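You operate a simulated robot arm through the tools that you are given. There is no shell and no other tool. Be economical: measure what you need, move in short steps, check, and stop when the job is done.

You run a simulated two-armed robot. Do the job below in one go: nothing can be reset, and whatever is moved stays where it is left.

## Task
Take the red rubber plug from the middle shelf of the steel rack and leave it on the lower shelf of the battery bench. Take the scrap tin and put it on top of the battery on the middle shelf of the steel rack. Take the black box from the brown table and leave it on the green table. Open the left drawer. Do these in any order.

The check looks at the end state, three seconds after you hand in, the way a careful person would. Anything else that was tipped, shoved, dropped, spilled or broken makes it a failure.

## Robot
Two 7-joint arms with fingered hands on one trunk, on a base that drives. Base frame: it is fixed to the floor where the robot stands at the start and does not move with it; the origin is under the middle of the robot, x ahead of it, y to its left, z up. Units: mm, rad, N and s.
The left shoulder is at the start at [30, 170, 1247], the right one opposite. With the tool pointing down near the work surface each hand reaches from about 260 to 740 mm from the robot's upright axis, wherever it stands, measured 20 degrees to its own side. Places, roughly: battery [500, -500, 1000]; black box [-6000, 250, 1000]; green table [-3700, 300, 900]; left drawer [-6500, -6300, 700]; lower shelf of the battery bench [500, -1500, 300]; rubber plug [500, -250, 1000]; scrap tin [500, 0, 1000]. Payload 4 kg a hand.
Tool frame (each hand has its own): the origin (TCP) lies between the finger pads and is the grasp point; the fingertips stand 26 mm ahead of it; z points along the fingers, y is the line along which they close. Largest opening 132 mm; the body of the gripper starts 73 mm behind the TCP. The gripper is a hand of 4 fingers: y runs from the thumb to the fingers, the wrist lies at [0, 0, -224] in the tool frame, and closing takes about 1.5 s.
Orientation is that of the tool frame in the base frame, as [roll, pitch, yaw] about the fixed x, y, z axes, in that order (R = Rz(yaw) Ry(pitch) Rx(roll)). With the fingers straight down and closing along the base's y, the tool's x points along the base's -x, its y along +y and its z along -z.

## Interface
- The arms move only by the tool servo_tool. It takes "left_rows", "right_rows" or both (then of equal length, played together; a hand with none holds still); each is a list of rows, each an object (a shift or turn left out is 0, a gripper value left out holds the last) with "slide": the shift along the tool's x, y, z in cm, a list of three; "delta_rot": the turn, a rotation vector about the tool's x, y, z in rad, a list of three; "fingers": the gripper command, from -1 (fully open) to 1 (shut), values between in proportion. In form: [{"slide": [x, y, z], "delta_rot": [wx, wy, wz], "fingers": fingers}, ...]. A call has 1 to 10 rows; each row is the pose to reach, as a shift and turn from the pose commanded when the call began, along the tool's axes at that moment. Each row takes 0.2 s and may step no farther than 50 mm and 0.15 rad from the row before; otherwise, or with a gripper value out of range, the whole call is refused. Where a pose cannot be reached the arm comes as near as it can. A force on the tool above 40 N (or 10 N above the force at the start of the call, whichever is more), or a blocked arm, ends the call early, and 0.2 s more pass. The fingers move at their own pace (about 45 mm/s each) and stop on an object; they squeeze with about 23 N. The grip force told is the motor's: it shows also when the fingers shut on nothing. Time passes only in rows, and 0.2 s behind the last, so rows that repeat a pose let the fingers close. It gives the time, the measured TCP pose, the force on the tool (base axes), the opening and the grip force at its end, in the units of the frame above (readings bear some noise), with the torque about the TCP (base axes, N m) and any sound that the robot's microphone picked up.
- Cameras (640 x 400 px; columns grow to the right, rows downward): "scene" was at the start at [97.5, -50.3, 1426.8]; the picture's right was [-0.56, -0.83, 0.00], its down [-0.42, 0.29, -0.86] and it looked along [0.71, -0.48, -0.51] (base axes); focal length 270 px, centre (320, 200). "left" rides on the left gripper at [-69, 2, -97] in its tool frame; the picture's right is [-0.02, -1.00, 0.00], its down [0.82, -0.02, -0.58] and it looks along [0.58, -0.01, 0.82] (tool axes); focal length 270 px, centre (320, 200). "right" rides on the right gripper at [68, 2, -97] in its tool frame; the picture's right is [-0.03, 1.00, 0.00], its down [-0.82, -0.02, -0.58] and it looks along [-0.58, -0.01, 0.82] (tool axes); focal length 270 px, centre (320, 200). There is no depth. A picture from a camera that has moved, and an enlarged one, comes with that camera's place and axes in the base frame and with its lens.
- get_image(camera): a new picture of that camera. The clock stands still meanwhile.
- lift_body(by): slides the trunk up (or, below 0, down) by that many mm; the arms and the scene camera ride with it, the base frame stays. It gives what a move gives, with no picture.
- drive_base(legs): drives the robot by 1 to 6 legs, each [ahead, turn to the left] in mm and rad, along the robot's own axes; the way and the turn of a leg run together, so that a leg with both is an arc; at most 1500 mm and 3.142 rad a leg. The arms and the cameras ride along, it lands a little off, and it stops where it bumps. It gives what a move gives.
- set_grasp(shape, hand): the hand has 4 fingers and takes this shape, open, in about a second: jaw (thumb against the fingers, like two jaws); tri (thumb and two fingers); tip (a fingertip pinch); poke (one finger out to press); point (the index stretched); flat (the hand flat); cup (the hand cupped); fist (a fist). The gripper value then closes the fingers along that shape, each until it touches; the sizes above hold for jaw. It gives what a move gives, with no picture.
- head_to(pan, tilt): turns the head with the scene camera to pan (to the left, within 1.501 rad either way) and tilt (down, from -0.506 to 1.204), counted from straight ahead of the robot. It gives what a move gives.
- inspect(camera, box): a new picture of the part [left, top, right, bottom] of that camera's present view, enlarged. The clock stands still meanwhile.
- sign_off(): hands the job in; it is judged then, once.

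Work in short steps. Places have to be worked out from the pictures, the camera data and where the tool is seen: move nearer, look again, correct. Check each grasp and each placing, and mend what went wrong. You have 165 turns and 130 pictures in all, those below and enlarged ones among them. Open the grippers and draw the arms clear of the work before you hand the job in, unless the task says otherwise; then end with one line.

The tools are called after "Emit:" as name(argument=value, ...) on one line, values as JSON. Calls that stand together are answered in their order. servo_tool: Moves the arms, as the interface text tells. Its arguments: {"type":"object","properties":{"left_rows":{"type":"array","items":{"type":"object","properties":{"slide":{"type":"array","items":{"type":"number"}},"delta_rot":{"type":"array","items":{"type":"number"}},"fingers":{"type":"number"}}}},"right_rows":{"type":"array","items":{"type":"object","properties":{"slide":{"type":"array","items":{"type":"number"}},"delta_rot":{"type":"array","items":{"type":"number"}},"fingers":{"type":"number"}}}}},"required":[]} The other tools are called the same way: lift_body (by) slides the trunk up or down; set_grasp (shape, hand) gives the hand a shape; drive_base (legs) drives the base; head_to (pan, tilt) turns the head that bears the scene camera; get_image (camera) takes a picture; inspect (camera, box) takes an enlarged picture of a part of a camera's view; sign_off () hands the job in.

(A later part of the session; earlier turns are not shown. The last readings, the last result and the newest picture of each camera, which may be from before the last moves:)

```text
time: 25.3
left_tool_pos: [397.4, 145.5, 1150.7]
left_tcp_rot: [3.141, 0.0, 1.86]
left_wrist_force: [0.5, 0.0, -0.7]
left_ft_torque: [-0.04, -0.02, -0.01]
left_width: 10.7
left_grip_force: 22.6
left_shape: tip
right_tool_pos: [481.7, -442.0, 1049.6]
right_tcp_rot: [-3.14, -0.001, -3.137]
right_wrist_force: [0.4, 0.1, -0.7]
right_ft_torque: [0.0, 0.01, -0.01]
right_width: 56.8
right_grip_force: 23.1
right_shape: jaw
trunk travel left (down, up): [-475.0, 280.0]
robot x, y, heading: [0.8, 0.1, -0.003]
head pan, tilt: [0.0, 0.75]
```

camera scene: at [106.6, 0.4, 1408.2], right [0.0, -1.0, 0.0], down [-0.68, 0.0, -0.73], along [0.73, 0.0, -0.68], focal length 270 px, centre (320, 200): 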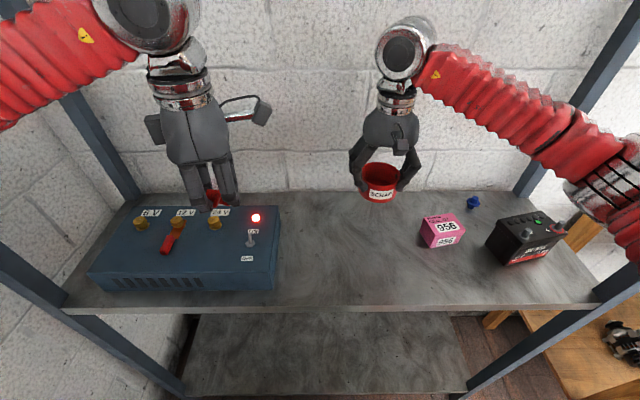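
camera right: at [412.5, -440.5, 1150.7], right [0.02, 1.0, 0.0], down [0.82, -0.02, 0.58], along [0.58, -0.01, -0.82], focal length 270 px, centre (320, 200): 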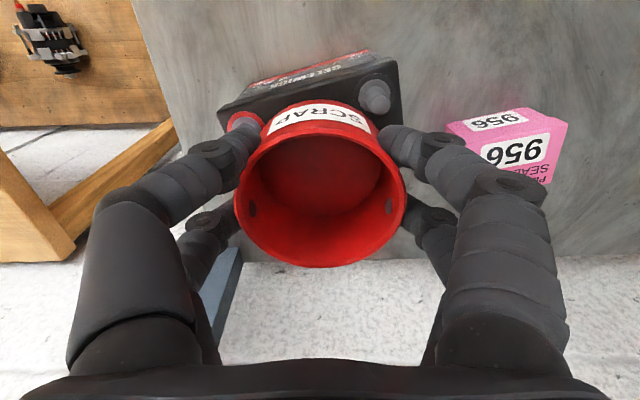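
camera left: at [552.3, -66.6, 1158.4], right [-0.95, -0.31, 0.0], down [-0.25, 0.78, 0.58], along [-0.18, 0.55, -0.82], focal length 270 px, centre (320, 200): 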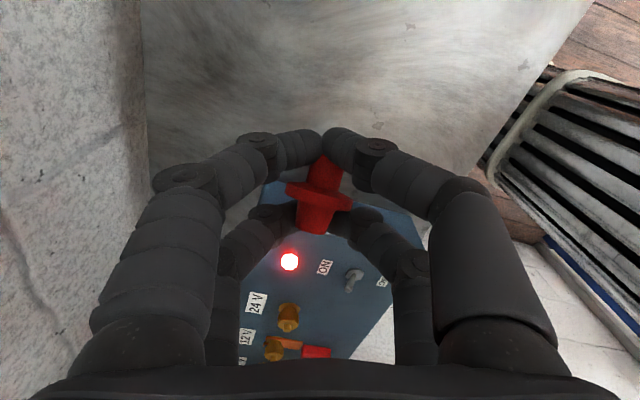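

No contact yet; continue in small steps.

Emit:
servo_tool(right_rows=[{"slide": [0, 0, 0.15]}, {"slide": [0, 0, 0.3]}, {"slide": [0, 0, 0.3]}])

Emit:
inspect(camera="scene", box=[470, 180, 590, 270])

```text
time: 26.1
left_tool_pos: [398.1, 145.7, 1151.7]
left_tcp_rot: [-3.14, -0.001, 1.86]
left_wrist_force: [0.3, 0.4, 0.0]
left_ft_torque: [-0.01, 0.02, 0.01]
left_width: 10.6
left_grip_force: 22.5
left_shape: tip
right_tool_pos: [482.7, -441.7, 1047.9]
right_tcp_rot: [-3.141, 0.001, -3.136]
right_wrist_force: [0.2, 0.4, -0.9]
right_ft_torque: [0.01, 0.02, 0.01]
right_width: 56.9
right_grip_force: 23.0
right_shape: jaw
trunk travel left (down, up): [-475.0, 280.0]
robot x, y, heading: [-1.0, 2.3, 0.007]
head pan, tilt: [0.0, 0.75]
```

```text
4.44 times, centred on (530, 225) of scene
camera zoom: at [106.2, 0.5, 1408.3], right [0.0, -1.0, 0.0], down [-0.68, 0.0, -0.73], along [0.73, 0.0, -0.68], focal length 1202 px, centre (-613, 89)
```

zoom: 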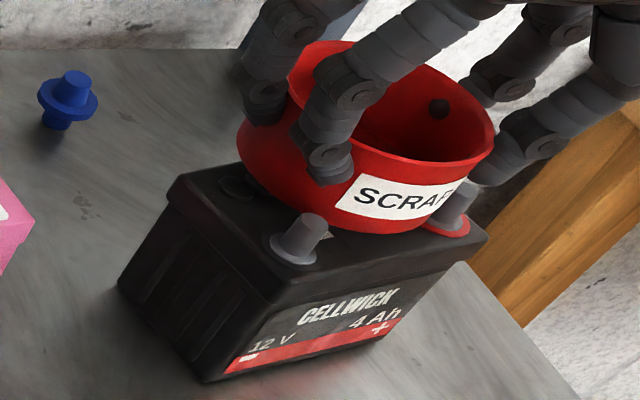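

Emit:
inspect(camera="right", box=[200, 40, 440, 190])

```text
2.67 times, centred on (320, 115) of right
camera zoom: at [414.8, -440.9, 1144.4], right [0.02, 1.0, 0.0], down [0.82, -0.02, 0.58], along [0.58, -0.01, -0.82], focal length 721 px, centre (320, 427)
```

zoom: 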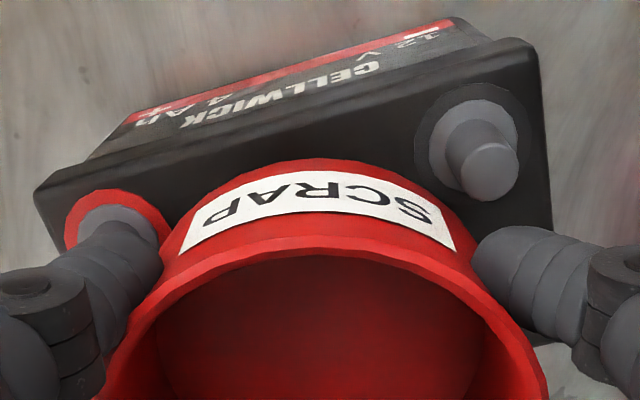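

Tin clears both posts, close to the rings on each side. I nudge 2 mm further back and continue lowering.

Emit:
servo_tool(right_rows=[{"slide": [-0.2, 0, 0.1]}, {"slide": [-0.2, 0, 0.25]}, {"slide": [-0.2, 0, 0.4]}, {"slide": [-0.2, 0, 0.4]}])

```text
time: 27.1
left_tool_pos: [399.0, 145.8, 1150.4]
left_tcp_rot: [-3.141, -0.001, 1.86]
left_wrist_force: [-0.3, 0.4, -0.7]
left_ft_torque: [-0.02, 0.02, 0.03]
left_width: 10.8
left_grip_force: 22.9
left_shape: tip
right_tool_pos: [484.7, -441.6, 1043.3]
right_tcp_rot: [3.141, 0.0, -3.136]
right_wrist_force: [0.6, 0.5, -2.0]
right_ft_torque: [0.03, 0.02, 0.0]
right_width: 56.7
right_grip_force: 23.1
right_shape: jaw
trunk travel left (down, up): [-475.0, 280.0]
robot x, y, heading: [-1.9, 1.5, 0.003]
head pan, tilt: [0.0, 0.75]
```

Emit:
servo_tool(right_rows=[{"slide": [0, 0, 0.15]}, {"slide": [0, 0, 0.3]}, {"slide": [0, 0, 0.3]}])

Emit:
inspect(camera="scene", box=[470, 180, 590, 270])

```text
time: 27.9
left_tool_pos: [397.2, 145.8, 1151.2]
left_tcp_rot: [3.141, 0.001, 1.859]
left_wrist_force: [0.6, -0.1, -0.5]
left_ft_torque: [-0.04, -0.02, 0.02]
left_width: 10.6
left_grip_force: 23.0
left_shape: tip
right_tool_pos: [486.0, -441.4, 1038.4]
right_tcp_rot: [3.141, -0.001, -3.138]
right_wrist_force: [-0.3, 1.4, -1.5]
right_ft_torque: [0.03, 0.05, 0.0]
right_width: 57.0
right_grip_force: 23.2
right_shape: jaw
trunk travel left (down, up): [-475.0, 280.0]
robot x, y, heading: [-1.5, -1.3, 0.004]
head pan, tilt: [0.0, 0.75]
```

```text
4.44 times, centred on (530, 225) of scene
camera zoom: at [106.2, 0.5, 1408.3], right [0.0, -1.0, 0.0], down [-0.68, 0.0, -0.73], along [0.73, 0.0, -0.68], focal length 1202 px, centre (-613, 89)
```

zoom: 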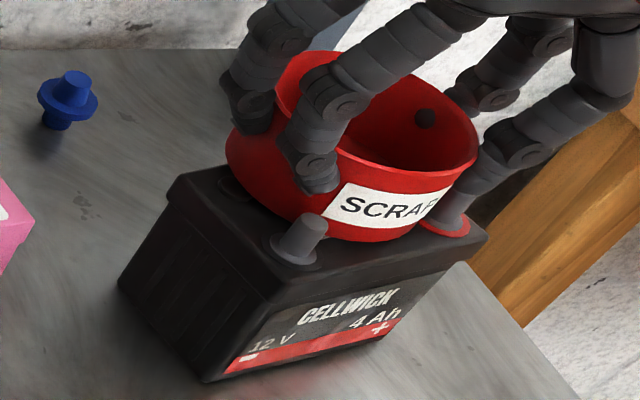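

Emit:
servo_tool(right_rows=[{"slide": [0, 0, 0.1]}, {"slide": [0, 0, 0.2]}, {"slide": [0, 0, 0.2]}])

Emit:
inspect(camera="right", box=[200, 40, 440, 190])

```text
time: 28.7
left_tool_pos: [398.5, 145.4, 1152.4]
left_tcp_rot: [-3.142, -0.002, 1.861]
left_wrist_force: [-0.1, -0.1, -0.3]
left_ft_torque: [0.02, 0.03, 0.01]
left_width: 10.6
left_grip_force: 23.2
left_shape: tip
right_tool_pos: [484.8, -442.4, 1037.7]
right_tcp_rot: [3.141, 0.0, -3.137]
right_wrist_force: [0.1, 0.2, -1.0]
right_ft_torque: [-0.03, -0.02, 0.01]
right_width: 56.6
right_grip_force: 23.0
right_shape: jaw
trunk travel left (down, up): [-475.0, 280.0]
robot x, y, heading: [0.3, 2.7, -0.001]
head pan, tilt: [0.0, 0.75]
```

```text
2.67 times, centred on (320, 115) of right
camera zoom: at [416.5, -440.7, 1134.8], right [0.02, 1.0, 0.0], down [0.82, -0.02, 0.58], along [0.58, -0.01, -0.82], focal length 721 px, centre (320, 427)
```

zoom: 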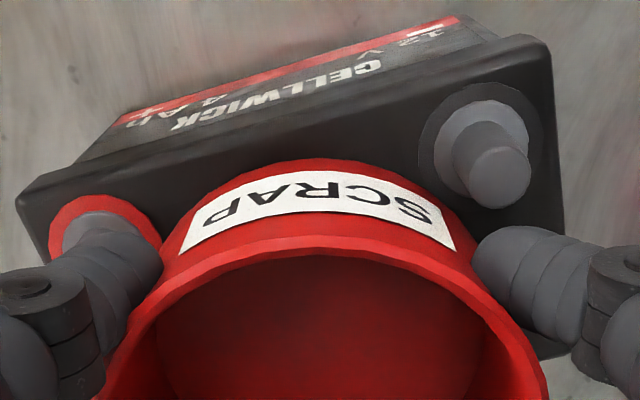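

A right-side fingertip is directly above the red terminal. I raise 15 mm and yaw the hand ~20° about the tin so the terminal falls between the finger pair.

Emit:
servo_tool(right_rows=[{"slide": [0, 0, -0.8]}, {"slide": [0, 0, -1.5]}, {"slide": [0, 0.1, -1.5], "delta_rot": [0, 0, 0.12]}, {"slide": [0, 0.22, -1.5], "delta_rot": [0, 0, 0.24]}, {"slide": [-0.06, 0.34, -1.5], "delta_rot": [0, 0, 0.35]}, {"slide": [-0.06, 0.34, -1.5], "delta_rot": [0, 0, 0.35]}])

Emit:
get_image(camera="right")

Emit:
inspect(camera="scene", box=[470, 180, 590, 270])

```text
time: 30.1
left_tool_pos: [397.8, 145.8, 1151.6]
left_tcp_rot: [3.14, 0.001, 1.861]
left_wrist_force: [0.3, 0.5, 0.1]
left_ft_torque: [-0.01, -0.01, -0.02]
left_width: 10.6
left_grip_force: 22.9
left_shape: tip
right_tool_pos: [485.5, -439.2, 1053.6]
right_tcp_rot: [-3.14, 0.0, 2.795]
right_wrist_force: [0.1, -0.3, -0.6]
right_ft_torque: [0.01, 0.01, 0.01]
right_width: 57.0
right_grip_force: 22.7
right_shape: jaw
trunk travel left (down, up): [-475.0, 280.0]
robot x, y, heading: [2.5, 1.2, 0.0]
head pan, tilt: [0.0, 0.75]
```

```text
88 pictures are left
camera right: at [421.6, -414.4, 1150.1], right [0.36, 0.93, 0.0], down [0.76, -0.3, 0.58], along [0.54, -0.21, -0.82], focal length 270 px, centre (320, 200)
```

right: 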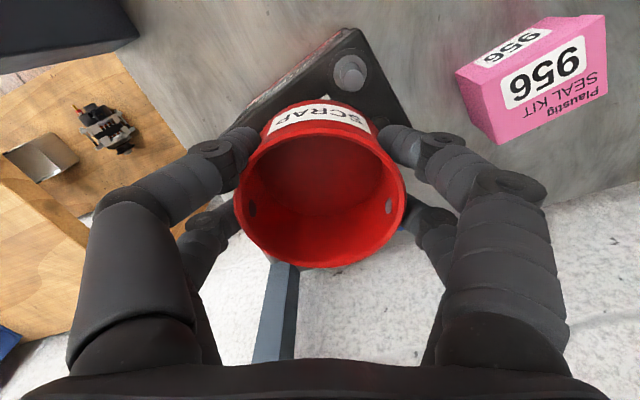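

```text
4.44 times, centred on (530, 225) of scene
camera zoom: at [106.1, 0.5, 1408.3], right [0.0, -1.0, 0.0], down [-0.68, 0.0, -0.73], along [0.73, 0.0, -0.68], focal length 1202 px, centre (-613, 89)
```

zoom: 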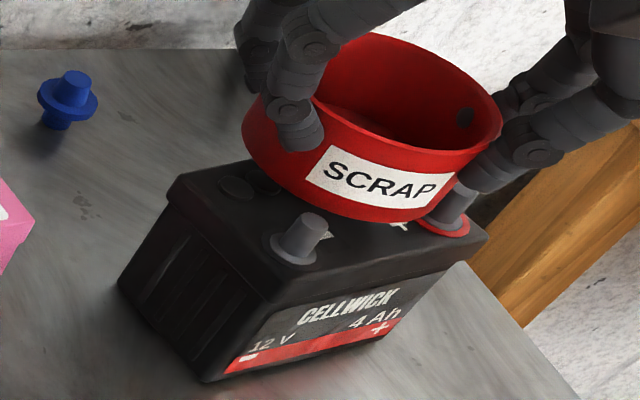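

Lower again in steps.

Emit:
servo_tool(right_rows=[{"slide": [0, 0, 0.6]}, {"slide": [0, 0, 1.2]}, {"slide": [0, 0, 1.6]}, {"slide": [0, 0, 1.75]}, {"slide": [0, 0, 1.75]}])

Emit:
inspect(camera="scene", box=[470, 180, 590, 270])

Emit:
inspect(camera="right", box=[200, 20, 440, 170])

```text
time: 31.3
left_tool_pos: [397.4, 145.6, 1151.5]
left_tcp_rot: [-3.14, 0.0, 1.858]
left_wrist_force: [-0.4, -1.0, -0.6]
left_ft_torque: [0.03, -0.03, 0.0]
left_width: 10.6
left_grip_force: 23.1
left_shape: tip
right_tool_pos: [485.8, -438.0, 1036.3]
right_tcp_rot: [3.14, 0.002, 2.797]
right_wrist_force: [0.5, -0.7, 3.7]
right_ft_torque: [-0.1, 0.0, 0.0]
right_width: 56.7
right_grip_force: 22.4
right_shape: jaw
trunk travel left (down, up): [-475.0, 280.0]
robot x, y, heading: [1.7, 0.5, 0.003]
head pan, tilt: [0.0, 0.75]
```

```text
4.44 times, centred on (530, 225) of scene
camera zoom: at [105.8, 0.7, 1408.4], right [0.0, -1.0, 0.0], down [-0.68, 0.0, -0.73], along [0.73, 0.0, -0.68], focal length 1202 px, centre (-613, 89)
```

zoom: 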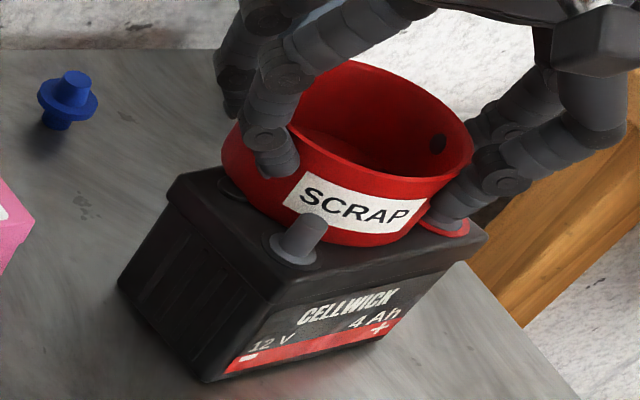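

```text
2.67 times, centred on (320, 95) of right
camera zoom: at [421.9, -413.2, 1132.7], right [0.36, 0.93, 0.0], down [0.76, -0.3, 0.58], along [0.54, -0.21, -0.82], focal length 721 px, centre (320, 480)
```

zoom: 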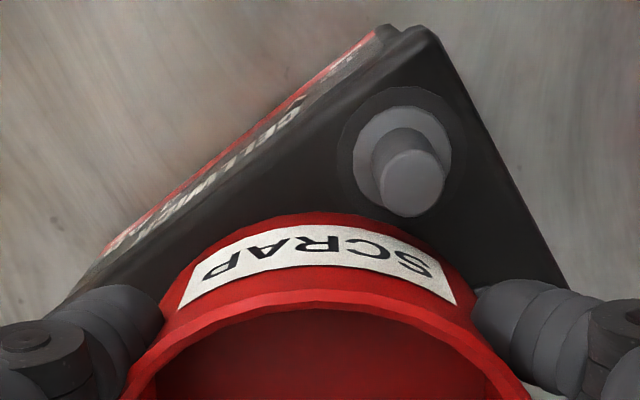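

Contact starts (≈+4.5 N, on the red side). One more millimetre or two.

Emit:
servo_tool(right_rows=[{"slide": [0, 0, 0.1]}, {"slide": [0, 0, 0.2]}, {"slide": [0, 0, 0.2]}])

Emit:
inspect(camera="scene", box=[490, 190, 580, 257])

```text
time: 32.1
left_tool_pos: [396.9, 146.6, 1151.8]
left_tcp_rot: [-3.141, 0.0, 1.861]
left_wrist_force: [0.4, 0.3, 0.1]
left_ft_torque: [0.02, -0.02, 0.0]
left_width: 10.7
left_grip_force: 23.0
left_shape: tip
right_tool_pos: [485.1, -437.2, 1035.8]
right_tcp_rot: [-3.141, 0.003, 2.795]
right_wrist_force: [3.7, -4.2, 16.0]
right_ft_torque: [-0.22, 0.01, -0.01]
right_width: 56.8
right_grip_force: 23.9
right_shape: jaw
trunk travel left (down, up): [-475.0, 280.0]
robot x, y, heading: [1.1, -1.3, 0.001]
head pan, tilt: [0.0, 0.75]
```

```text
5.97 times, centred on (535, 224) of scene
camera zoom: at [105.3, 1.1, 1408.5], right [0.0, -1.0, 0.0], down [-0.68, 0.0, -0.73], along [0.73, 0.0, -0.68], focal length 1614 px, centre (-964, 60)
```

zoom: 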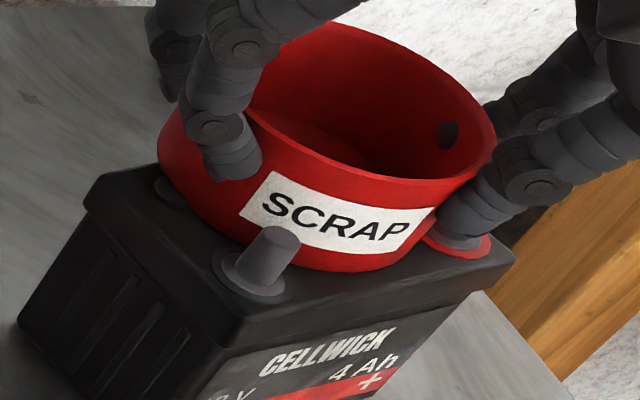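

Firm seating (16 N near the tin's middle). I relieve 1.5 mm and open the fingers, staying in place to look before withdrawing.

Emit:
servo_tool(right_rows=[{"slide": [0, 0, -0.15]}, {"slide": [0, 0, -0.15], "fingers": 0}, {"slide": [0, 0, -0.15], "fingers": -0.35}, {"slide": [0, 0, -0.15]}, {"slide": [0, 0, -0.15]}])

Emit:
inspect(camera="scene", box=[470, 180, 590, 270])

Emit:
get_image(camera="right")

```text
time: 33.3
left_tool_pos: [398.1, 144.9, 1151.0]
left_tcp_rot: [3.141, -0.001, 1.863]
left_wrist_force: [-0.4, 0.3, 0.4]
left_ft_torque: [0.03, 0.05, 0.0]
left_width: 10.8
left_grip_force: 23.1
left_shape: tip
right_tool_pos: [485.6, -437.7, 1035.1]
right_tcp_rot: [-3.141, -0.001, 2.797]
right_wrist_force: [0.3, 0.6, -0.3]
right_ft_torque: [-0.02, -0.02, 0.0]
right_width: 88.8
right_grip_force: 0.1
right_shape: jaw
trunk travel left (down, up): [-475.0, 280.0]
robot x, y, heading: [2.2, 3.9, 0.0]
head pan, tilt: [0.0, 0.75]
```

```text
4.44 times, centred on (530, 225) of scene
camera zoom: at [106.2, 0.5, 1408.2], right [0.0, -1.0, 0.0], down [-0.68, 0.0, -0.73], along [0.73, 0.0, -0.68], focal length 1202 px, centre (-613, 89)
```

zoom: 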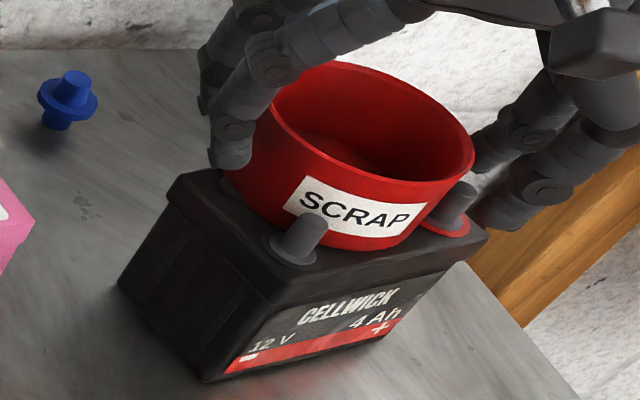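

```text
82 pictures are left
camera right: at [421.6, -412.7, 1131.6], right [0.36, 0.93, 0.0], down [0.76, -0.3, 0.58], along [0.54, -0.21, -0.82], focal length 270 px, centre (320, 200)
```

right: 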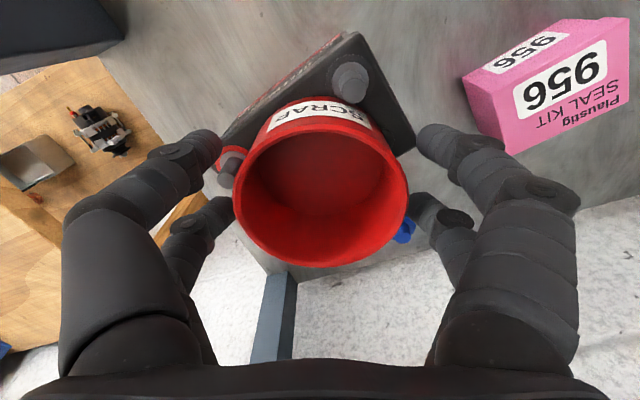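

The tin stands free on the battery. I raise the hand straight up.

Emit:
servo_tool(right_rows=[{"slide": [0, 0, -2]}, {"slide": [0, 0, -5]}, {"slide": [0, 0, -9]}, {"slide": [0, 0, -13]}, {"slide": [0, 0, -15]}, {"slide": [3, 1, -15]}, {"slide": [7, 2, -15]}, {"slide": [11, 3, -15]}, {"slide": [14, 3, -15]}, {"slide": [14, 3, -15]}])

Emit:
get_image(camera="right")

Emit:
inspect(camera="scene", box=[410, 150, 600, 280])

```text
time: 35.5
left_tool_pos: [399.3, 146.1, 1151.1]
left_tcp_rot: [-3.141, -0.001, 1.861]
left_wrist_force: [0.0, 0.7, -0.2]
left_ft_torque: [0.01, -0.01, 0.04]
left_width: 10.6
left_grip_force: 23.3
left_shape: tip
right_tool_pos: [362.8, -362.2, 1186.1]
right_tcp_rot: [-3.14, -0.002, 2.796]
right_wrist_force: [-0.7, -0.2, -0.6]
right_ft_torque: [0.0, 0.02, -0.02]
right_width: 88.8
right_grip_force: 0.1
right_shape: jaw
trunk travel left (down, up): [-475.0, 280.0]
robot x, y, heading: [-0.9, -0.3, 0.005]
head pan, tilt: [0.0, 0.75]
```

```text
81 pictures are left
camera right: at [299.3, -337.1, 1282.3], right [0.36, 0.93, 0.0], down [0.76, -0.3, 0.58], along [0.54, -0.21, -0.82], focal length 270 px, centre (320, 200)
```

right: 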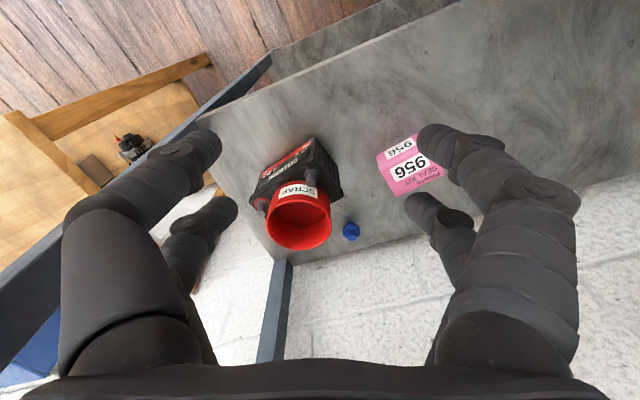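

```text
3.08 times, centred on (505, 215) of scene
camera zoom: at [106.6, 0.6, 1408.2], right [0.0, -1.0, 0.0], down [-0.68, 0.0, -0.73], along [0.73, 0.0, -0.68], focal length 832 px, centre (-249, 154)
```

zoom: 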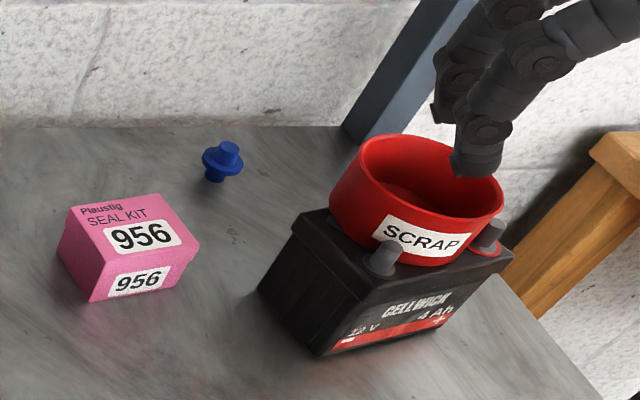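

Tin placed well. Now back away from the rack and pan the head toward the bench on the right.

Emit:
drive_base(legs=[[-350, 0]])

Emit:
head_to(pan=-1.0, tilt=0.6)

Emit:
get_image(camera="scene")

```text
time: 37.8
left_tool_pos: [52.8, 146.2, 1151.0]
left_tcp_rot: [3.141, 0.002, 1.859]
left_wrist_force: [-0.2, 0.4, -0.5]
left_ft_torque: [0.01, -0.04, -0.07]
left_width: 10.5
left_grip_force: 23.2
left_shape: tip
right_tool_pos: [16.7, -361.5, 1185.6]
right_tcp_rot: [3.142, -0.002, 2.797]
right_wrist_force: [-0.5, 0.4, 0.2]
right_ft_torque: [0.02, -0.05, 0.04]
right_width: 88.9
right_grip_force: 0.1
right_shape: jaw
trunk travel left (down, up): [-475.0, 280.0]
robot x, y, heading: [-340.6, 1.0, -0.001]
head pan, tilt: [0.0, 0.75]
```

```text
time: 39.0
left_tool_pos: [54.6, 145.0, 1151.9]
left_tcp_rot: [3.141, 0.0, 1.859]
left_wrist_force: [0.9, -0.9, 0.3]
left_ft_torque: [-0.02, 0.02, 0.01]
left_width: 10.6
left_grip_force: 23.3
left_shape: tip
right_tool_pos: [18.9, -361.0, 1185.8]
right_tcp_rot: [-3.14, 0.0, 2.798]
right_wrist_force: [0.1, -0.4, -0.8]
right_ft_torque: [0.04, 0.01, -0.01]
right_width: 88.8
right_grip_force: 0.0
right_shape: jaw
trunk travel left (down, up): [-475.0, 280.0]
robot x, y, heading: [-347.2, 0.3, -0.002]
head pan, tilt: [-1.0, 0.6]
```

```text
79 pictures are left
camera scene: at [-273.3, -73.8, 1421.2], right [-0.84, -0.54, 0.0], down [-0.31, 0.48, -0.82], along [0.45, -0.69, -0.57], focal length 270 px, centre (320, 200)
```

scene: 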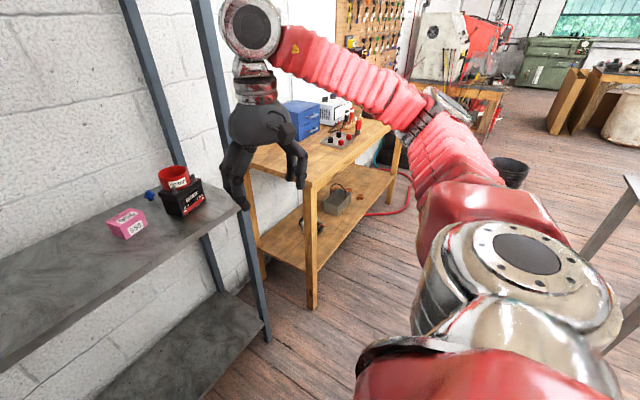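

Bench front is near x≈285, y from -840 to -2140. I drive along it: turn right, go 1350 mm, turn back to face the bench.

Emit:
drive_base(legs=[[0, -1.571], [1350, 0], [0, 1.571]])

Emit:
head_to(pan=0.0, tilt=0.9)

Emit:
get_image(camera="scene")

```text
time: 41.8
left_tool_pos: [36.3, -189.2, 1151.9]
left_tcp_rot: [3.141, -0.002, 1.045]
left_wrist_force: [0.0, 0.0, -0.2]
left_ft_torque: [0.02, -0.03, -0.02]
left_width: 10.7
left_grip_force: 23.0
left_shape: tip
right_tool_pos: [-358.0, -512.8, 1186.6]
right_tcp_rot: [3.138, 0.001, 1.983]
right_wrist_force: [-0.1, -0.4, 0.1]
right_ft_torque: [0.02, -0.02, 0.01]
right_width: 89.1
right_grip_force: 0.1
right_shape: jaw
trunk travel left (down, up): [-475.0, 280.0]
robot x, y, heading: [-316.5, 32.5, -0.838]
head pan, tilt: [-1.0, 0.6]
stopped in leg 1: the robot was blocked; the commanded pose is now the measured one
```

```text
time: 43.1
left_tool_pos: [38.6, -187.5, 1152.9]
left_tcp_rot: [-3.141, 0.0, 1.049]
left_wrist_force: [-0.6, 0.6, -1.5]
left_ft_torque: [0.0, 0.0, 0.0]
left_width: 10.4
left_grip_force: 22.9
left_shape: tip
right_tool_pos: [-357.0, -509.9, 1187.1]
right_tcp_rot: [-3.14, 0.002, 1.983]
right_wrist_force: [-0.1, -0.3, 1.1]
right_ft_torque: [0.02, -0.01, -0.02]
right_width: 89.0
right_grip_force: 0.1
right_shape: jaw
trunk travel left (down, up): [-475.0, 280.0]
robot x, y, heading: [-318.3, 29.2, -0.848]
head pan, tilt: [0.0, 0.901]
```

```text
78 pictures are left
camera scene: at [-249.8, -43.0, 1396.4], right [-0.75, -0.67, 0.0], down [-0.52, 0.59, -0.62], along [0.41, -0.46, -0.78], focal length 270 px, centre (320, 200)
```

scene: 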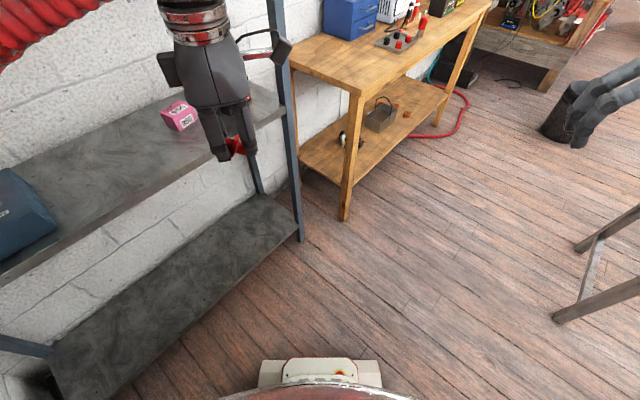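

The turn was blocked at heading -0.84. I look to the right and left for what blocks it.

Emit:
head_to(pan=-1.5, tilt=0.7)

Emit:
get_image(camera="scene")

Emit:
head_to(pan=1.5, tilt=0.7)

Emit:
get_image(camera="scene")

```text
time: 44.7
left_tool_pos: [38.8, -188.0, 1152.4]
left_tcp_rot: [3.14, 0.0, 1.05]
left_wrist_force: [0.1, 0.5, 0.4]
left_ft_torque: [0.02, 0.02, -0.02]
left_width: 10.1
left_grip_force: 23.1
left_shape: tip
right_tool_pos: [-356.6, -511.3, 1188.0]
right_tcp_rot: [3.141, 0.001, 1.983]
right_wrist_force: [0.1, 0.4, -0.6]
right_ft_torque: [0.0, 0.0, 0.0]
right_width: 89.0
right_grip_force: 0.1
right_shape: jaw
trunk travel left (down, up): [-475.0, 280.0]
robot x, y, heading: [-313.8, 29.8, -0.841]
head pan, tilt: [-1.499, 0.7]
```

```text
77 pictures are left
camera scene: at [-359.0, -47.5, 1412.6], right [-0.72, 0.7, 0.0], down [0.45, 0.46, -0.76], along [-0.53, -0.55, -0.64], focal length 270 px, centre (320, 200)
```

scene: 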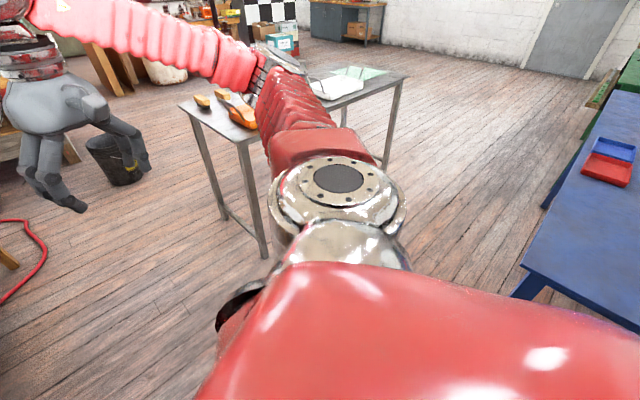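

```text
time: 47.3
left_tool_pos: [37.0, -187.3, 1152.4]
left_tcp_rot: [3.14, 0.001, 1.049]
left_wrist_force: [-0.5, -0.2, -0.2]
left_ft_torque: [0.0, -0.02, -0.02]
left_width: 10.3
left_grip_force: 23.4
left_shape: tip
right_tool_pos: [-356.1, -510.7, 1186.7]
right_tcp_rot: [-3.14, 0.002, 1.983]
right_wrist_force: [0.3, -0.2, -1.2]
right_ft_torque: [0.02, -0.02, -0.01]
right_width: 88.8
right_grip_force: 0.1
right_shape: jaw
trunk travel left (down, up): [-475.0, 280.0]
robot x, y, heading: [-315.4, 31.1, -0.846]
head pan, tilt: [1.499, 0.7]
```

```text
76 pictures are left
camera scene: at [-232.6, 65.3, 1412.6], right [0.61, -0.79, 0.0], down [-0.51, -0.39, -0.76], along [0.61, 0.47, -0.64], focal length 270 px, centre (320, 200)
```

scene: 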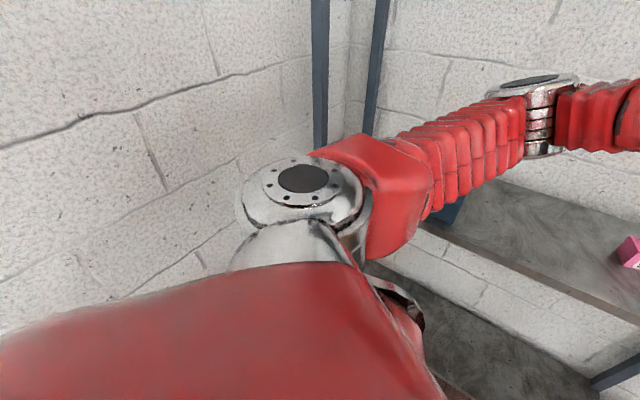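

The left elbow (about 590 mm out) probably met the rack upright/upper structure. I turn back, retreat further, then turn right.

Emit:
drive_base(legs=[[0, 0.84], [-350, 0], [0, -1.571]])

```text
time: 50.0
left_tool_pos: [94.8, 129.0, 1153.1]
left_tcp_rot: [3.141, 0.004, 1.834]
left_wrist_force: [0.4, 1.0, -0.3]
left_ft_torque: [-0.02, 0.02, -0.04]
left_width: 10.4
left_grip_force: 23.2
left_shape: tip
right_tool_pos: [46.6, -378.2, 1188.8]
right_tcp_rot: [-3.138, 0.001, 2.771]
right_wrist_force: [0.0, 0.9, 0.5]
right_ft_torque: [-0.04, 0.04, 0.0]
right_width: 89.3
right_grip_force: 0.0
right_shape: jaw
trunk travel left (down, up): [-475.0, 280.0]
robot x, y, heading: [-311.2, -13.7, -0.044]
head pan, tilt: [1.499, 0.7]
stopped in leg 1: the robot was blocked; the commanded pose is now the measured one
```

Emit:
drive_base(legs=[[-300, 0]])

Emit:
head_to(pan=1.5, tilt=0.95)

Emit:
get_image(camera="scene")

```text
time: 52.0
left_tool_pos: [-206.0, 136.4, 1154.1]
left_tcp_rot: [3.14, 0.0, 1.83]
left_wrist_force: [0.4, -0.4, -0.3]
left_ft_torque: [-0.02, -0.05, 0.0]
left_width: 10.6
left_grip_force: 22.7
left_shape: tip
right_tool_pos: [-255.1, -370.6, 1188.8]
right_tcp_rot: [3.141, 0.002, 2.766]
right_wrist_force: [-0.4, -0.5, -0.7]
right_ft_torque: [0.02, 0.01, 0.0]
right_width: 89.1
right_grip_force: 0.1
right_shape: jaw
trunk travel left (down, up): [-475.0, 280.0]
robot x, y, heading: [-616.0, -0.8, -0.046]
head pan, tilt: [1.499, 0.7]
```

```text
time: 52.8
left_tool_pos: [-203.8, 136.6, 1154.1]
left_tcp_rot: [3.14, 0.0, 1.831]
left_wrist_force: [-0.4, 0.1, -0.1]
left_ft_torque: [-0.02, -0.05, 0.01]
left_width: 10.2
left_grip_force: 23.3
left_shape: tip
right_tool_pos: [-254.4, -370.9, 1188.3]
right_tcp_rot: [-3.141, 0.001, 2.767]
right_wrist_force: [-0.1, 0.0, 0.2]
right_ft_torque: [0.02, 0.02, 0.0]
right_width: 89.1
right_grip_force: 0.1
right_shape: jaw
trunk travel left (down, up): [-475.0, 280.0]
robot x, y, heading: [-612.1, -0.1, -0.049]
head pan, tilt: [1.499, 0.949]
```

```text
75 pictures are left
camera scene: at [-580.2, 72.7, 1392.9], right [0.99, -0.12, 0.0], down [-0.1, -0.81, -0.58], along [0.07, 0.58, -0.81], focal length 270 px, centre (320, 200)
```

scene: 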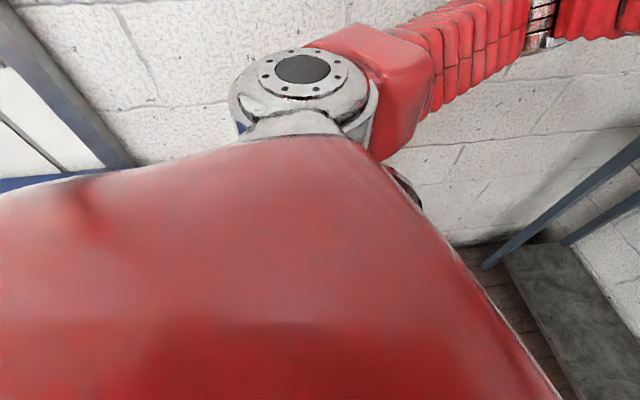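

Emit:
drive_base(legs=[[0, -1.52]])

Emit:
head_to(pan=0.0, tilt=0.6)

Emit:
get_image(camera="scene")

```text
time: 55.6
left_tool_pos: [-231.9, -200.4, 1155.7]
left_tcp_rot: [3.14, -0.002, 1.024]
left_wrist_force: [-0.3, -1.2, 1.0]
left_ft_torque: [0.04, -0.06, 0.05]
left_width: 10.1
left_grip_force: 22.9
left_shape: tip
right_tool_pos: [-634.2, -514.0, 1188.6]
right_tcp_rot: [3.139, -0.001, 1.958]
right_wrist_force: [-0.5, 0.5, 0.6]
right_ft_torque: [0.03, -0.04, -0.01]
right_width: 89.2
right_grip_force: 0.1
right_shape: jaw
trunk travel left (down, up): [-475.0, 280.0]
robot x, y, heading: [-579.8, 31.5, -0.887]
head pan, tilt: [1.499, 0.949]
stopped in leg 1: the robot was blocked; the commanded pose is now the measured one
```

```text
time: 57.2
left_tool_pos: [-229.1, -198.5, 1156.0]
left_tcp_rot: [3.141, 0.0, 1.023]
left_wrist_force: [0.0, 0.0, 1.0]
left_ft_torque: [0.01, 0.03, 0.0]
left_width: 9.9
left_grip_force: 23.2
left_shape: tip
right_tool_pos: [-630.8, -510.8, 1189.4]
right_tcp_rot: [3.14, -0.001, 1.958]
right_wrist_force: [-0.3, 0.1, -0.5]
right_ft_torque: [-0.01, 0.02, -0.06]
right_width: 89.1
right_grip_force: 0.0
right_shape: jaw
trunk travel left (down, up): [-475.0, 280.0]
robot x, y, heading: [-579.0, 27.9, -0.885]
head pan, tilt: [0.0, 0.6]
```

```text
74 pictures are left
camera scene: at [-510.1, -56.2, 1421.2], right [-0.78, -0.63, 0.0], down [-0.36, 0.44, -0.82], along [0.52, -0.64, -0.57], focal length 270 px, centre (320, 200)
```

scene: 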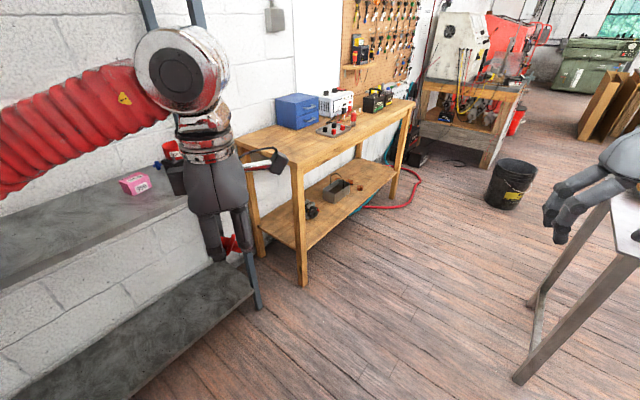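

Every turn stopped after ~0.84 rad and ~2.7 s regardless of place, so it's likely lag rather than an obstacle. I try a smaller turn.

Emit:
drive_base(legs=[[0, -0.35], [0, -0.336]])

```text
time: 59.9
left_tool_pos: [-453.1, -371.2, 1153.6]
left_tcp_rot: [3.141, 0.0, 0.34]
left_wrist_force: [0.4, 0.3, 0.0]
left_ft_torque: [0.03, 0.0, -0.01]
left_width: 10.2
left_grip_force: 22.9
left_shape: tip
right_tool_pos: [-962.9, -359.0, 1188.4]
right_tcp_rot: [3.141, -0.001, 1.273]
right_wrist_force: [0.2, -0.9, -0.4]
right_ft_torque: [-0.01, 0.01, 0.02]
right_width: 89.2
right_grip_force: 0.1
right_shape: jaw
trunk travel left (down, up): [-475.0, 280.0]
robot x, y, heading: [-542.6, 30.0, -1.558]
head pan, tilt: [0.0, 0.6]
```

Small turns work. I drive diagonally to about [-330,-1300] and turn to face the bench in small chunks.

Emit:
drive_base(legs=[[0, 0.145], [1347, 0], [0, 0.36], [0, 0.35], [0, 0.35], [0, 0.353]])

Emit:
head_to(pan=0.0, tilt=0.8)

Emit:
get_image(camera="scene")

```text
time: 70.7
left_tool_pos: [56.9, -1419.9, 1156.3]
left_tcp_rot: [-3.141, 0.003, 1.393]
left_wrist_force: [-0.7, 1.1, -0.1]
left_ft_torque: [-0.05, 0.05, 0.0]
left_width: 10.1
left_grip_force: 23.0
left_shape: tip
right_tool_pos: [-204.8, -1855.7, 1191.2]
right_tcp_rot: [-3.138, 0.001, 2.327]
right_wrist_force: [1.4, 0.9, 0.3]
right_ft_torque: [-0.06, 0.04, -0.03]
right_width: 89.1
right_grip_force: 0.1
right_shape: jaw
trunk travel left (down, up): [-475.0, 280.0]
robot x, y, heading: [-356.0, -1339.6, -0.488]
head pan, tilt: [0.0, 0.6]
stopped in leg 5: the robot was blocked; the commanded pose is now the measured one
```

```text
time: 71.4
left_tool_pos: [54.2, -1422.5, 1157.2]
left_tcp_rot: [3.14, 0.003, 1.39]
left_wrist_force: [-0.3, 0.3, 0.1]
left_ft_torque: [-0.01, -0.01, -0.01]
left_width: 9.9
left_grip_force: 22.9
left_shape: tip
right_tool_pos: [-207.3, -1859.7, 1190.0]
right_tcp_rot: [3.141, 0.0, 2.326]
right_wrist_force: [-0.4, 0.4, 0.0]
right_ft_torque: [-0.03, 0.03, 0.01]
right_width: 89.1
right_grip_force: 0.0
right_shape: jaw
trunk travel left (down, up): [-475.0, 280.0]
robot x, y, heading: [-354.2, -1337.8, -0.487]
head pan, tilt: [0.0, 0.799]
```

```text
73 pictures are left
camera scene: at [-267.5, -1386.9, 1404.4], right [-0.47, -0.88, 0.0], down [-0.63, 0.34, -0.7], along [0.62, -0.33, -0.72], focal length 270 px, centre (320, 200)
```

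scene: 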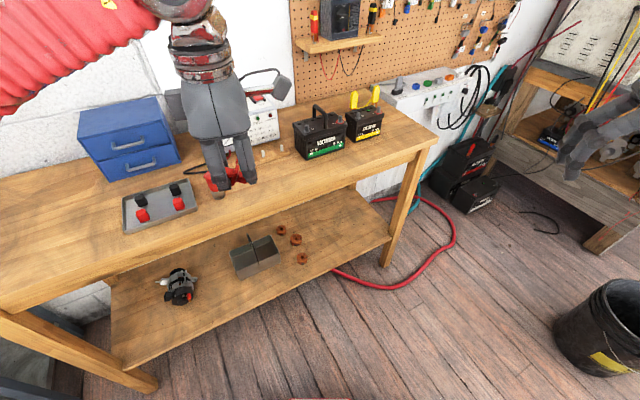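

Good view: lower shelf z≈300, front edge x≈272; free space near [345,-1240] between alternator and tray. I finish the turn and lower the trunk.

Emit:
drive_base(legs=[[0, 0.487]])

Emit:
lift_body(by=-470)

Emit:
head_to(pan=0.1, tilt=0.7)

Emit:
get_image(camera="scene")

```text
time: 73.3
left_tool_pos: [48.0, -1218.4, 1154.8]
left_tcp_rot: [-3.141, 0.0, 1.88]
left_wrist_force: [0.4, 0.3, 0.7]
left_ft_torque: [-0.02, 0.02, 0.01]
left_width: 9.8
left_grip_force: 22.9
left_shape: tip
right_tool_pos: [21.3, -1725.5, 1189.2]
right_tcp_rot: [-3.14, 0.0, 2.817]
right_wrist_force: [-1.1, -0.3, -0.9]
right_ft_torque: [-0.01, 0.02, -0.01]
right_width: 88.7
right_grip_force: 0.1
right_shape: jaw
trunk travel left (down, up): [-475.0, 280.0]
robot x, y, heading: [-359.5, -1360.8, -0.007]
head pan, tilt: [0.0, 0.799]
```

```text
refused: -470 is not a number from -400 to 400
```

```text
time: 74.0
left_tool_pos: [47.1, -1216.8, 1157.4]
left_tcp_rot: [3.14, 0.003, 1.879]
left_wrist_force: [0.4, -0.1, -0.3]
left_ft_torque: [-0.01, 0.04, 0.0]
left_width: 10.0
left_grip_force: 23.1
left_shape: tip
right_tool_pos: [18.4, -1726.5, 1189.6]
right_tcp_rot: [-3.14, 0.003, 2.815]
right_wrist_force: [-0.2, 0.6, -0.2]
right_ft_torque: [-0.02, 0.0, 0.0]
right_width: 88.9
right_grip_force: 0.0
right_shape: jaw
trunk travel left (down, up): [-475.0, 280.0]
robot x, y, heading: [-357.6, -1366.6, -0.01]
head pan, tilt: [0.099, 0.7]
```

```text
72 pictures are left
camera scene: at [-250.8, -1354.8, 1412.5], right [0.09, -1.0, 0.0], down [-0.64, -0.06, -0.76], along [0.76, 0.07, -0.64], focal length 270 px, centre (320, 200)
```

scene: 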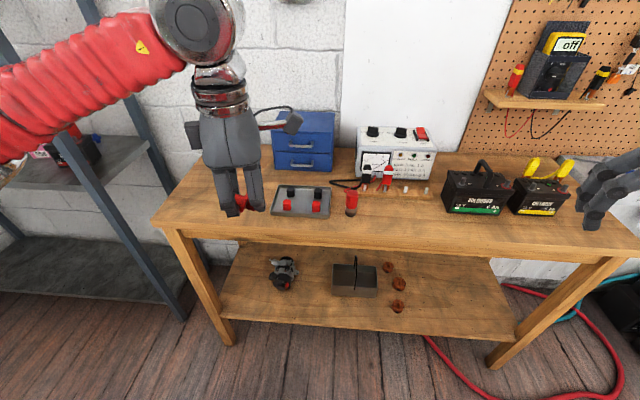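

Lower the trunk in two moves.

Emit:
lift_body(by=-400)

Emit:
lift_body(by=-70)

Emit:
get_image(camera="scene")

```text
time: 77.8
left_tool_pos: [46.9, -1216.4, 757.7]
left_tcp_rot: [3.14, 0.0, 1.879]
left_wrist_force: [-0.3, 0.0, -0.2]
left_ft_torque: [-0.01, 0.0, 0.0]
left_width: 9.8
left_grip_force: 22.8
left_shape: tip
right_tool_pos: [19.1, -1727.2, 790.7]
right_tcp_rot: [-3.141, 0.001, 2.814]
right_wrist_force: [-0.5, 0.0, -0.2]
right_ft_torque: [-0.03, -0.02, 0.0]
right_width: 89.1
right_grip_force: 0.1
right_shape: jaw
trunk travel left (down, up): [-75.0, 680.0]
robot x, y, heading: [-353.2, -1366.9, -0.0]
head pan, tilt: [0.099, 0.7]
```

```text
time: 78.9
left_tool_pos: [46.1, -1217.7, 687.7]
left_tcp_rot: [3.14, 0.001, 1.878]
left_wrist_force: [0.0, 0.7, 0.2]
left_ft_torque: [0.03, -0.02, -0.01]
left_width: 9.9
left_grip_force: 22.8
left_shape: tip
right_tool_pos: [17.9, -1726.2, 721.2]
right_tcp_rot: [-3.141, 0.001, 2.813]
right_wrist_force: [-0.1, -0.2, -0.1]
right_ft_torque: [0.0, -0.02, 0.01]
right_width: 89.2
right_grip_force: 0.1
right_shape: jaw
trunk travel left (down, up): [-5.0, 750.0]
robot x, y, heading: [-355.9, -1363.6, -0.008]
head pan, tilt: [0.099, 0.7]
```

```text
71 pictures are left
camera scene: at [-65.0, -1357.2, 920.4], right [0.09, -1.0, 0.0], down [-0.64, -0.06, -0.76], along [0.76, 0.07, -0.64], focal length 270 px, centre (320, 200)
```

scene: 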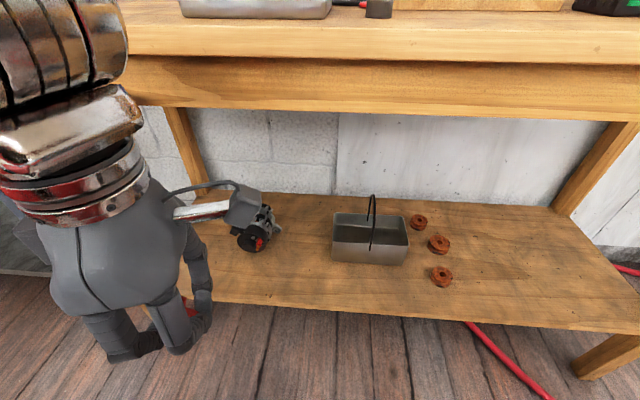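

Trunk is down. I yaw the left hand so it closes along y (fingers level when tilted forward).

Emit:
servo_tool(left_rows=[{"delta_rot": [0, 0, -0.14]}, {"delta_rot": [0, 0, -0.28]}, {"delta_rot": [0, 0, -0.42]}, {"delta_rot": [0, 0, -0.56]}, {"delta_rot": [0, 0, -0.7]}, {"delta_rot": [0, 0, -0.84]}, {"delta_rot": [0, 0, -0.98]}, {"delta_rot": [0, 0, -1.12]}, {"delta_rot": [0, 0, -1.26]}, {"delta_rot": [0, 0, -1.26]}])

```text
time: 81.1
left_tool_pos: [45.2, -1218.2, 686.1]
left_tcp_rot: [-3.141, 0.003, -3.141]
left_wrist_force: [0.2, 0.0, 0.6]
left_ft_torque: [0.02, -0.02, -0.02]
left_width: 9.9
left_grip_force: 23.3
left_shape: tip
right_tool_pos: [20.2, -1726.7, 721.3]
right_tcp_rot: [-3.141, 0.0, 2.816]
right_wrist_force: [0.2, 0.0, -0.2]
right_ft_torque: [0.0, 0.01, 0.01]
right_width: 89.0
right_grip_force: 0.1
right_shape: jaw
trunk travel left (down, up): [-5.0, 750.0]
robot x, y, heading: [-360.4, -1366.6, -0.007]
head pan, tilt: [0.099, 0.7]
```

Now tilt the fingers forward 45° while moving forward and down, still outside the bench.

Emit:
servo_tool(left_rows=[{"slide": [-2.6, -0.4, 2.8], "delta_rot": [0, -0.131, 0]}, {"slide": [-5.3, -0.8, 5.6], "delta_rot": [0, -0.262, 0]}, {"slide": [-8, -1.2, 8.3], "delta_rot": [0, -0.393, 0]}, {"slide": [-10.6, -1.6, 11], "delta_rot": [0, -0.524, 0]}, {"slide": [-13.3, -2, 13.8], "delta_rot": [0, -0.655, 0]}, {"slide": [-16, -2.2, 16.6], "delta_rot": [0, -0.785, 0]}, {"slide": [-16, -2.2, 16.6], "delta_rot": [0, -0.785, 0]}])

Emit:
get_image(camera="left")

Emit:
get_image(camera="scene")

```text
time: 82.7
left_tool_pos: [205.5, -1240.2, 518.6]
left_tcp_rot: [3.141, 0.786, 3.139]
left_wrist_force: [-0.5, -0.8, 1.0]
left_ft_torque: [-0.02, -0.01, 0.0]
left_width: 9.5
left_grip_force: 23.6
left_shape: tip
left hand out of reach, approached as far as the arm can: row 3, 4
right_tool_pos: [19.5, -1726.6, 721.5]
right_tcp_rot: [3.14, 0.0, 2.815]
right_wrist_force: [0.4, -0.1, 0.4]
right_ft_torque: [0.0, 0.03, 0.0]
right_width: 89.1
right_grip_force: 0.0
right_shape: jaw
trunk travel left (down, up): [-5.0, 750.0]
robot x, y, heading: [-364.4, -1365.6, -0.005]
head pan, tilt: [0.099, 0.7]
```

```text
70 pictures are left
camera left: at [184.3, -1240.9, 636.0], right [0.01, -1.0, 0.02], down [-0.99, -0.02, -0.17], along [0.17, -0.02, -0.99], focal length 270 px, centre (320, 200)
```

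left: 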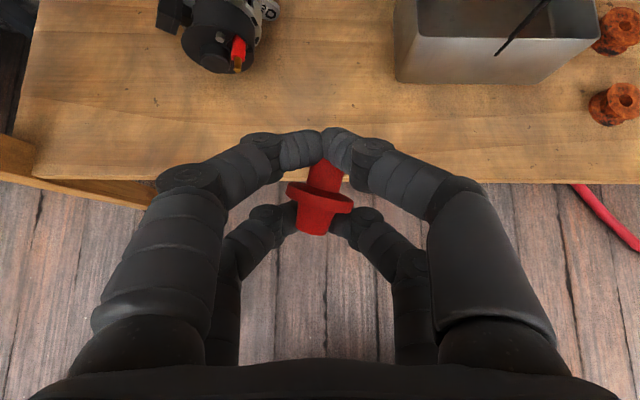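

```text
69 pictures are left
camera scene: at [-64.6, -1357.2, 920.1], right [0.09, -1.0, 0.0], down [-0.64, -0.06, -0.76], along [0.76, 0.07, -0.65], focal length 270 px, centre (320, 200)
```

scene: 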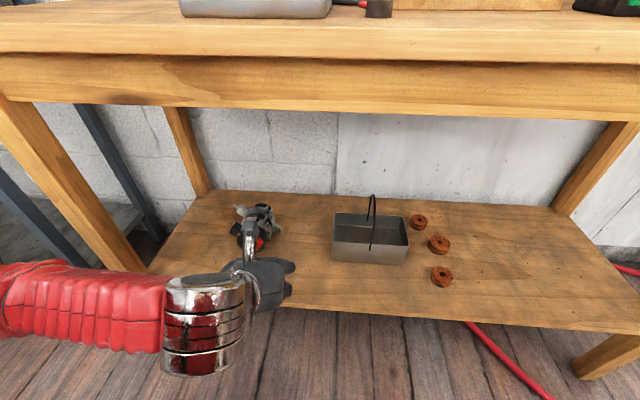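

The tilt worked. I lower outside the shelf edge to z≈390, then see how reach behaves.

Emit:
servo_tool(left_rows=[{"slide": [2.3, 0, 2.3]}, {"slide": [4.6, 0, 4.6]}, {"slide": [6.9, 0, 6.9]}, {"slide": [9.2, 0, 9.2]}, {"slide": [9.2, 0, 9.2]}])

Emit:
get_image(camera="scene")

```text
time: 83.9
left_tool_pos: [209.9, -1241.0, 389.5]
left_tcp_rot: [3.141, 0.787, 3.141]
left_wrist_force: [-0.6, -0.2, 0.2]
left_ft_torque: [0.04, -0.04, -0.02]
left_width: 9.6
left_grip_force: 23.0
left_shape: tip
right_tool_pos: [18.9, -1726.3, 721.2]
right_tcp_rot: [3.141, 0.0, 2.812]
right_wrist_force: [0.1, -0.2, 0.1]
right_ft_torque: [0.03, -0.01, 0.0]
right_width: 89.2
right_grip_force: 0.1
right_shape: jaw
trunk travel left (down, up): [-5.0, 750.0]
robot x, y, heading: [-360.2, -1364.3, -0.001]
head pan, tilt: [0.099, 0.7]
```

```text
68 pictures are left
camera scene: at [-64.6, -1357.3, 920.0], right [0.09, -1.0, 0.0], down [-0.64, -0.06, -0.76], along [0.76, 0.07, -0.65], focal length 270 px, centre (320, 200)
```

scene: 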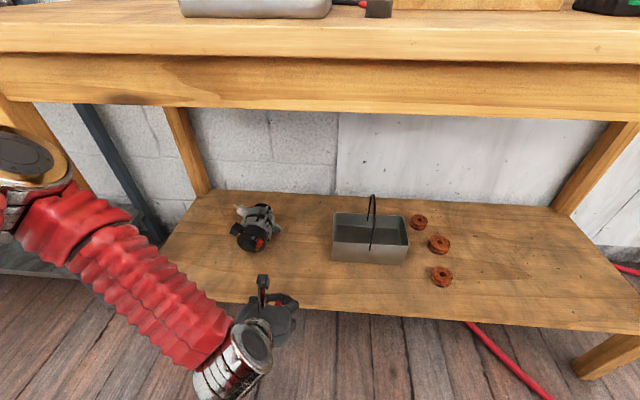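

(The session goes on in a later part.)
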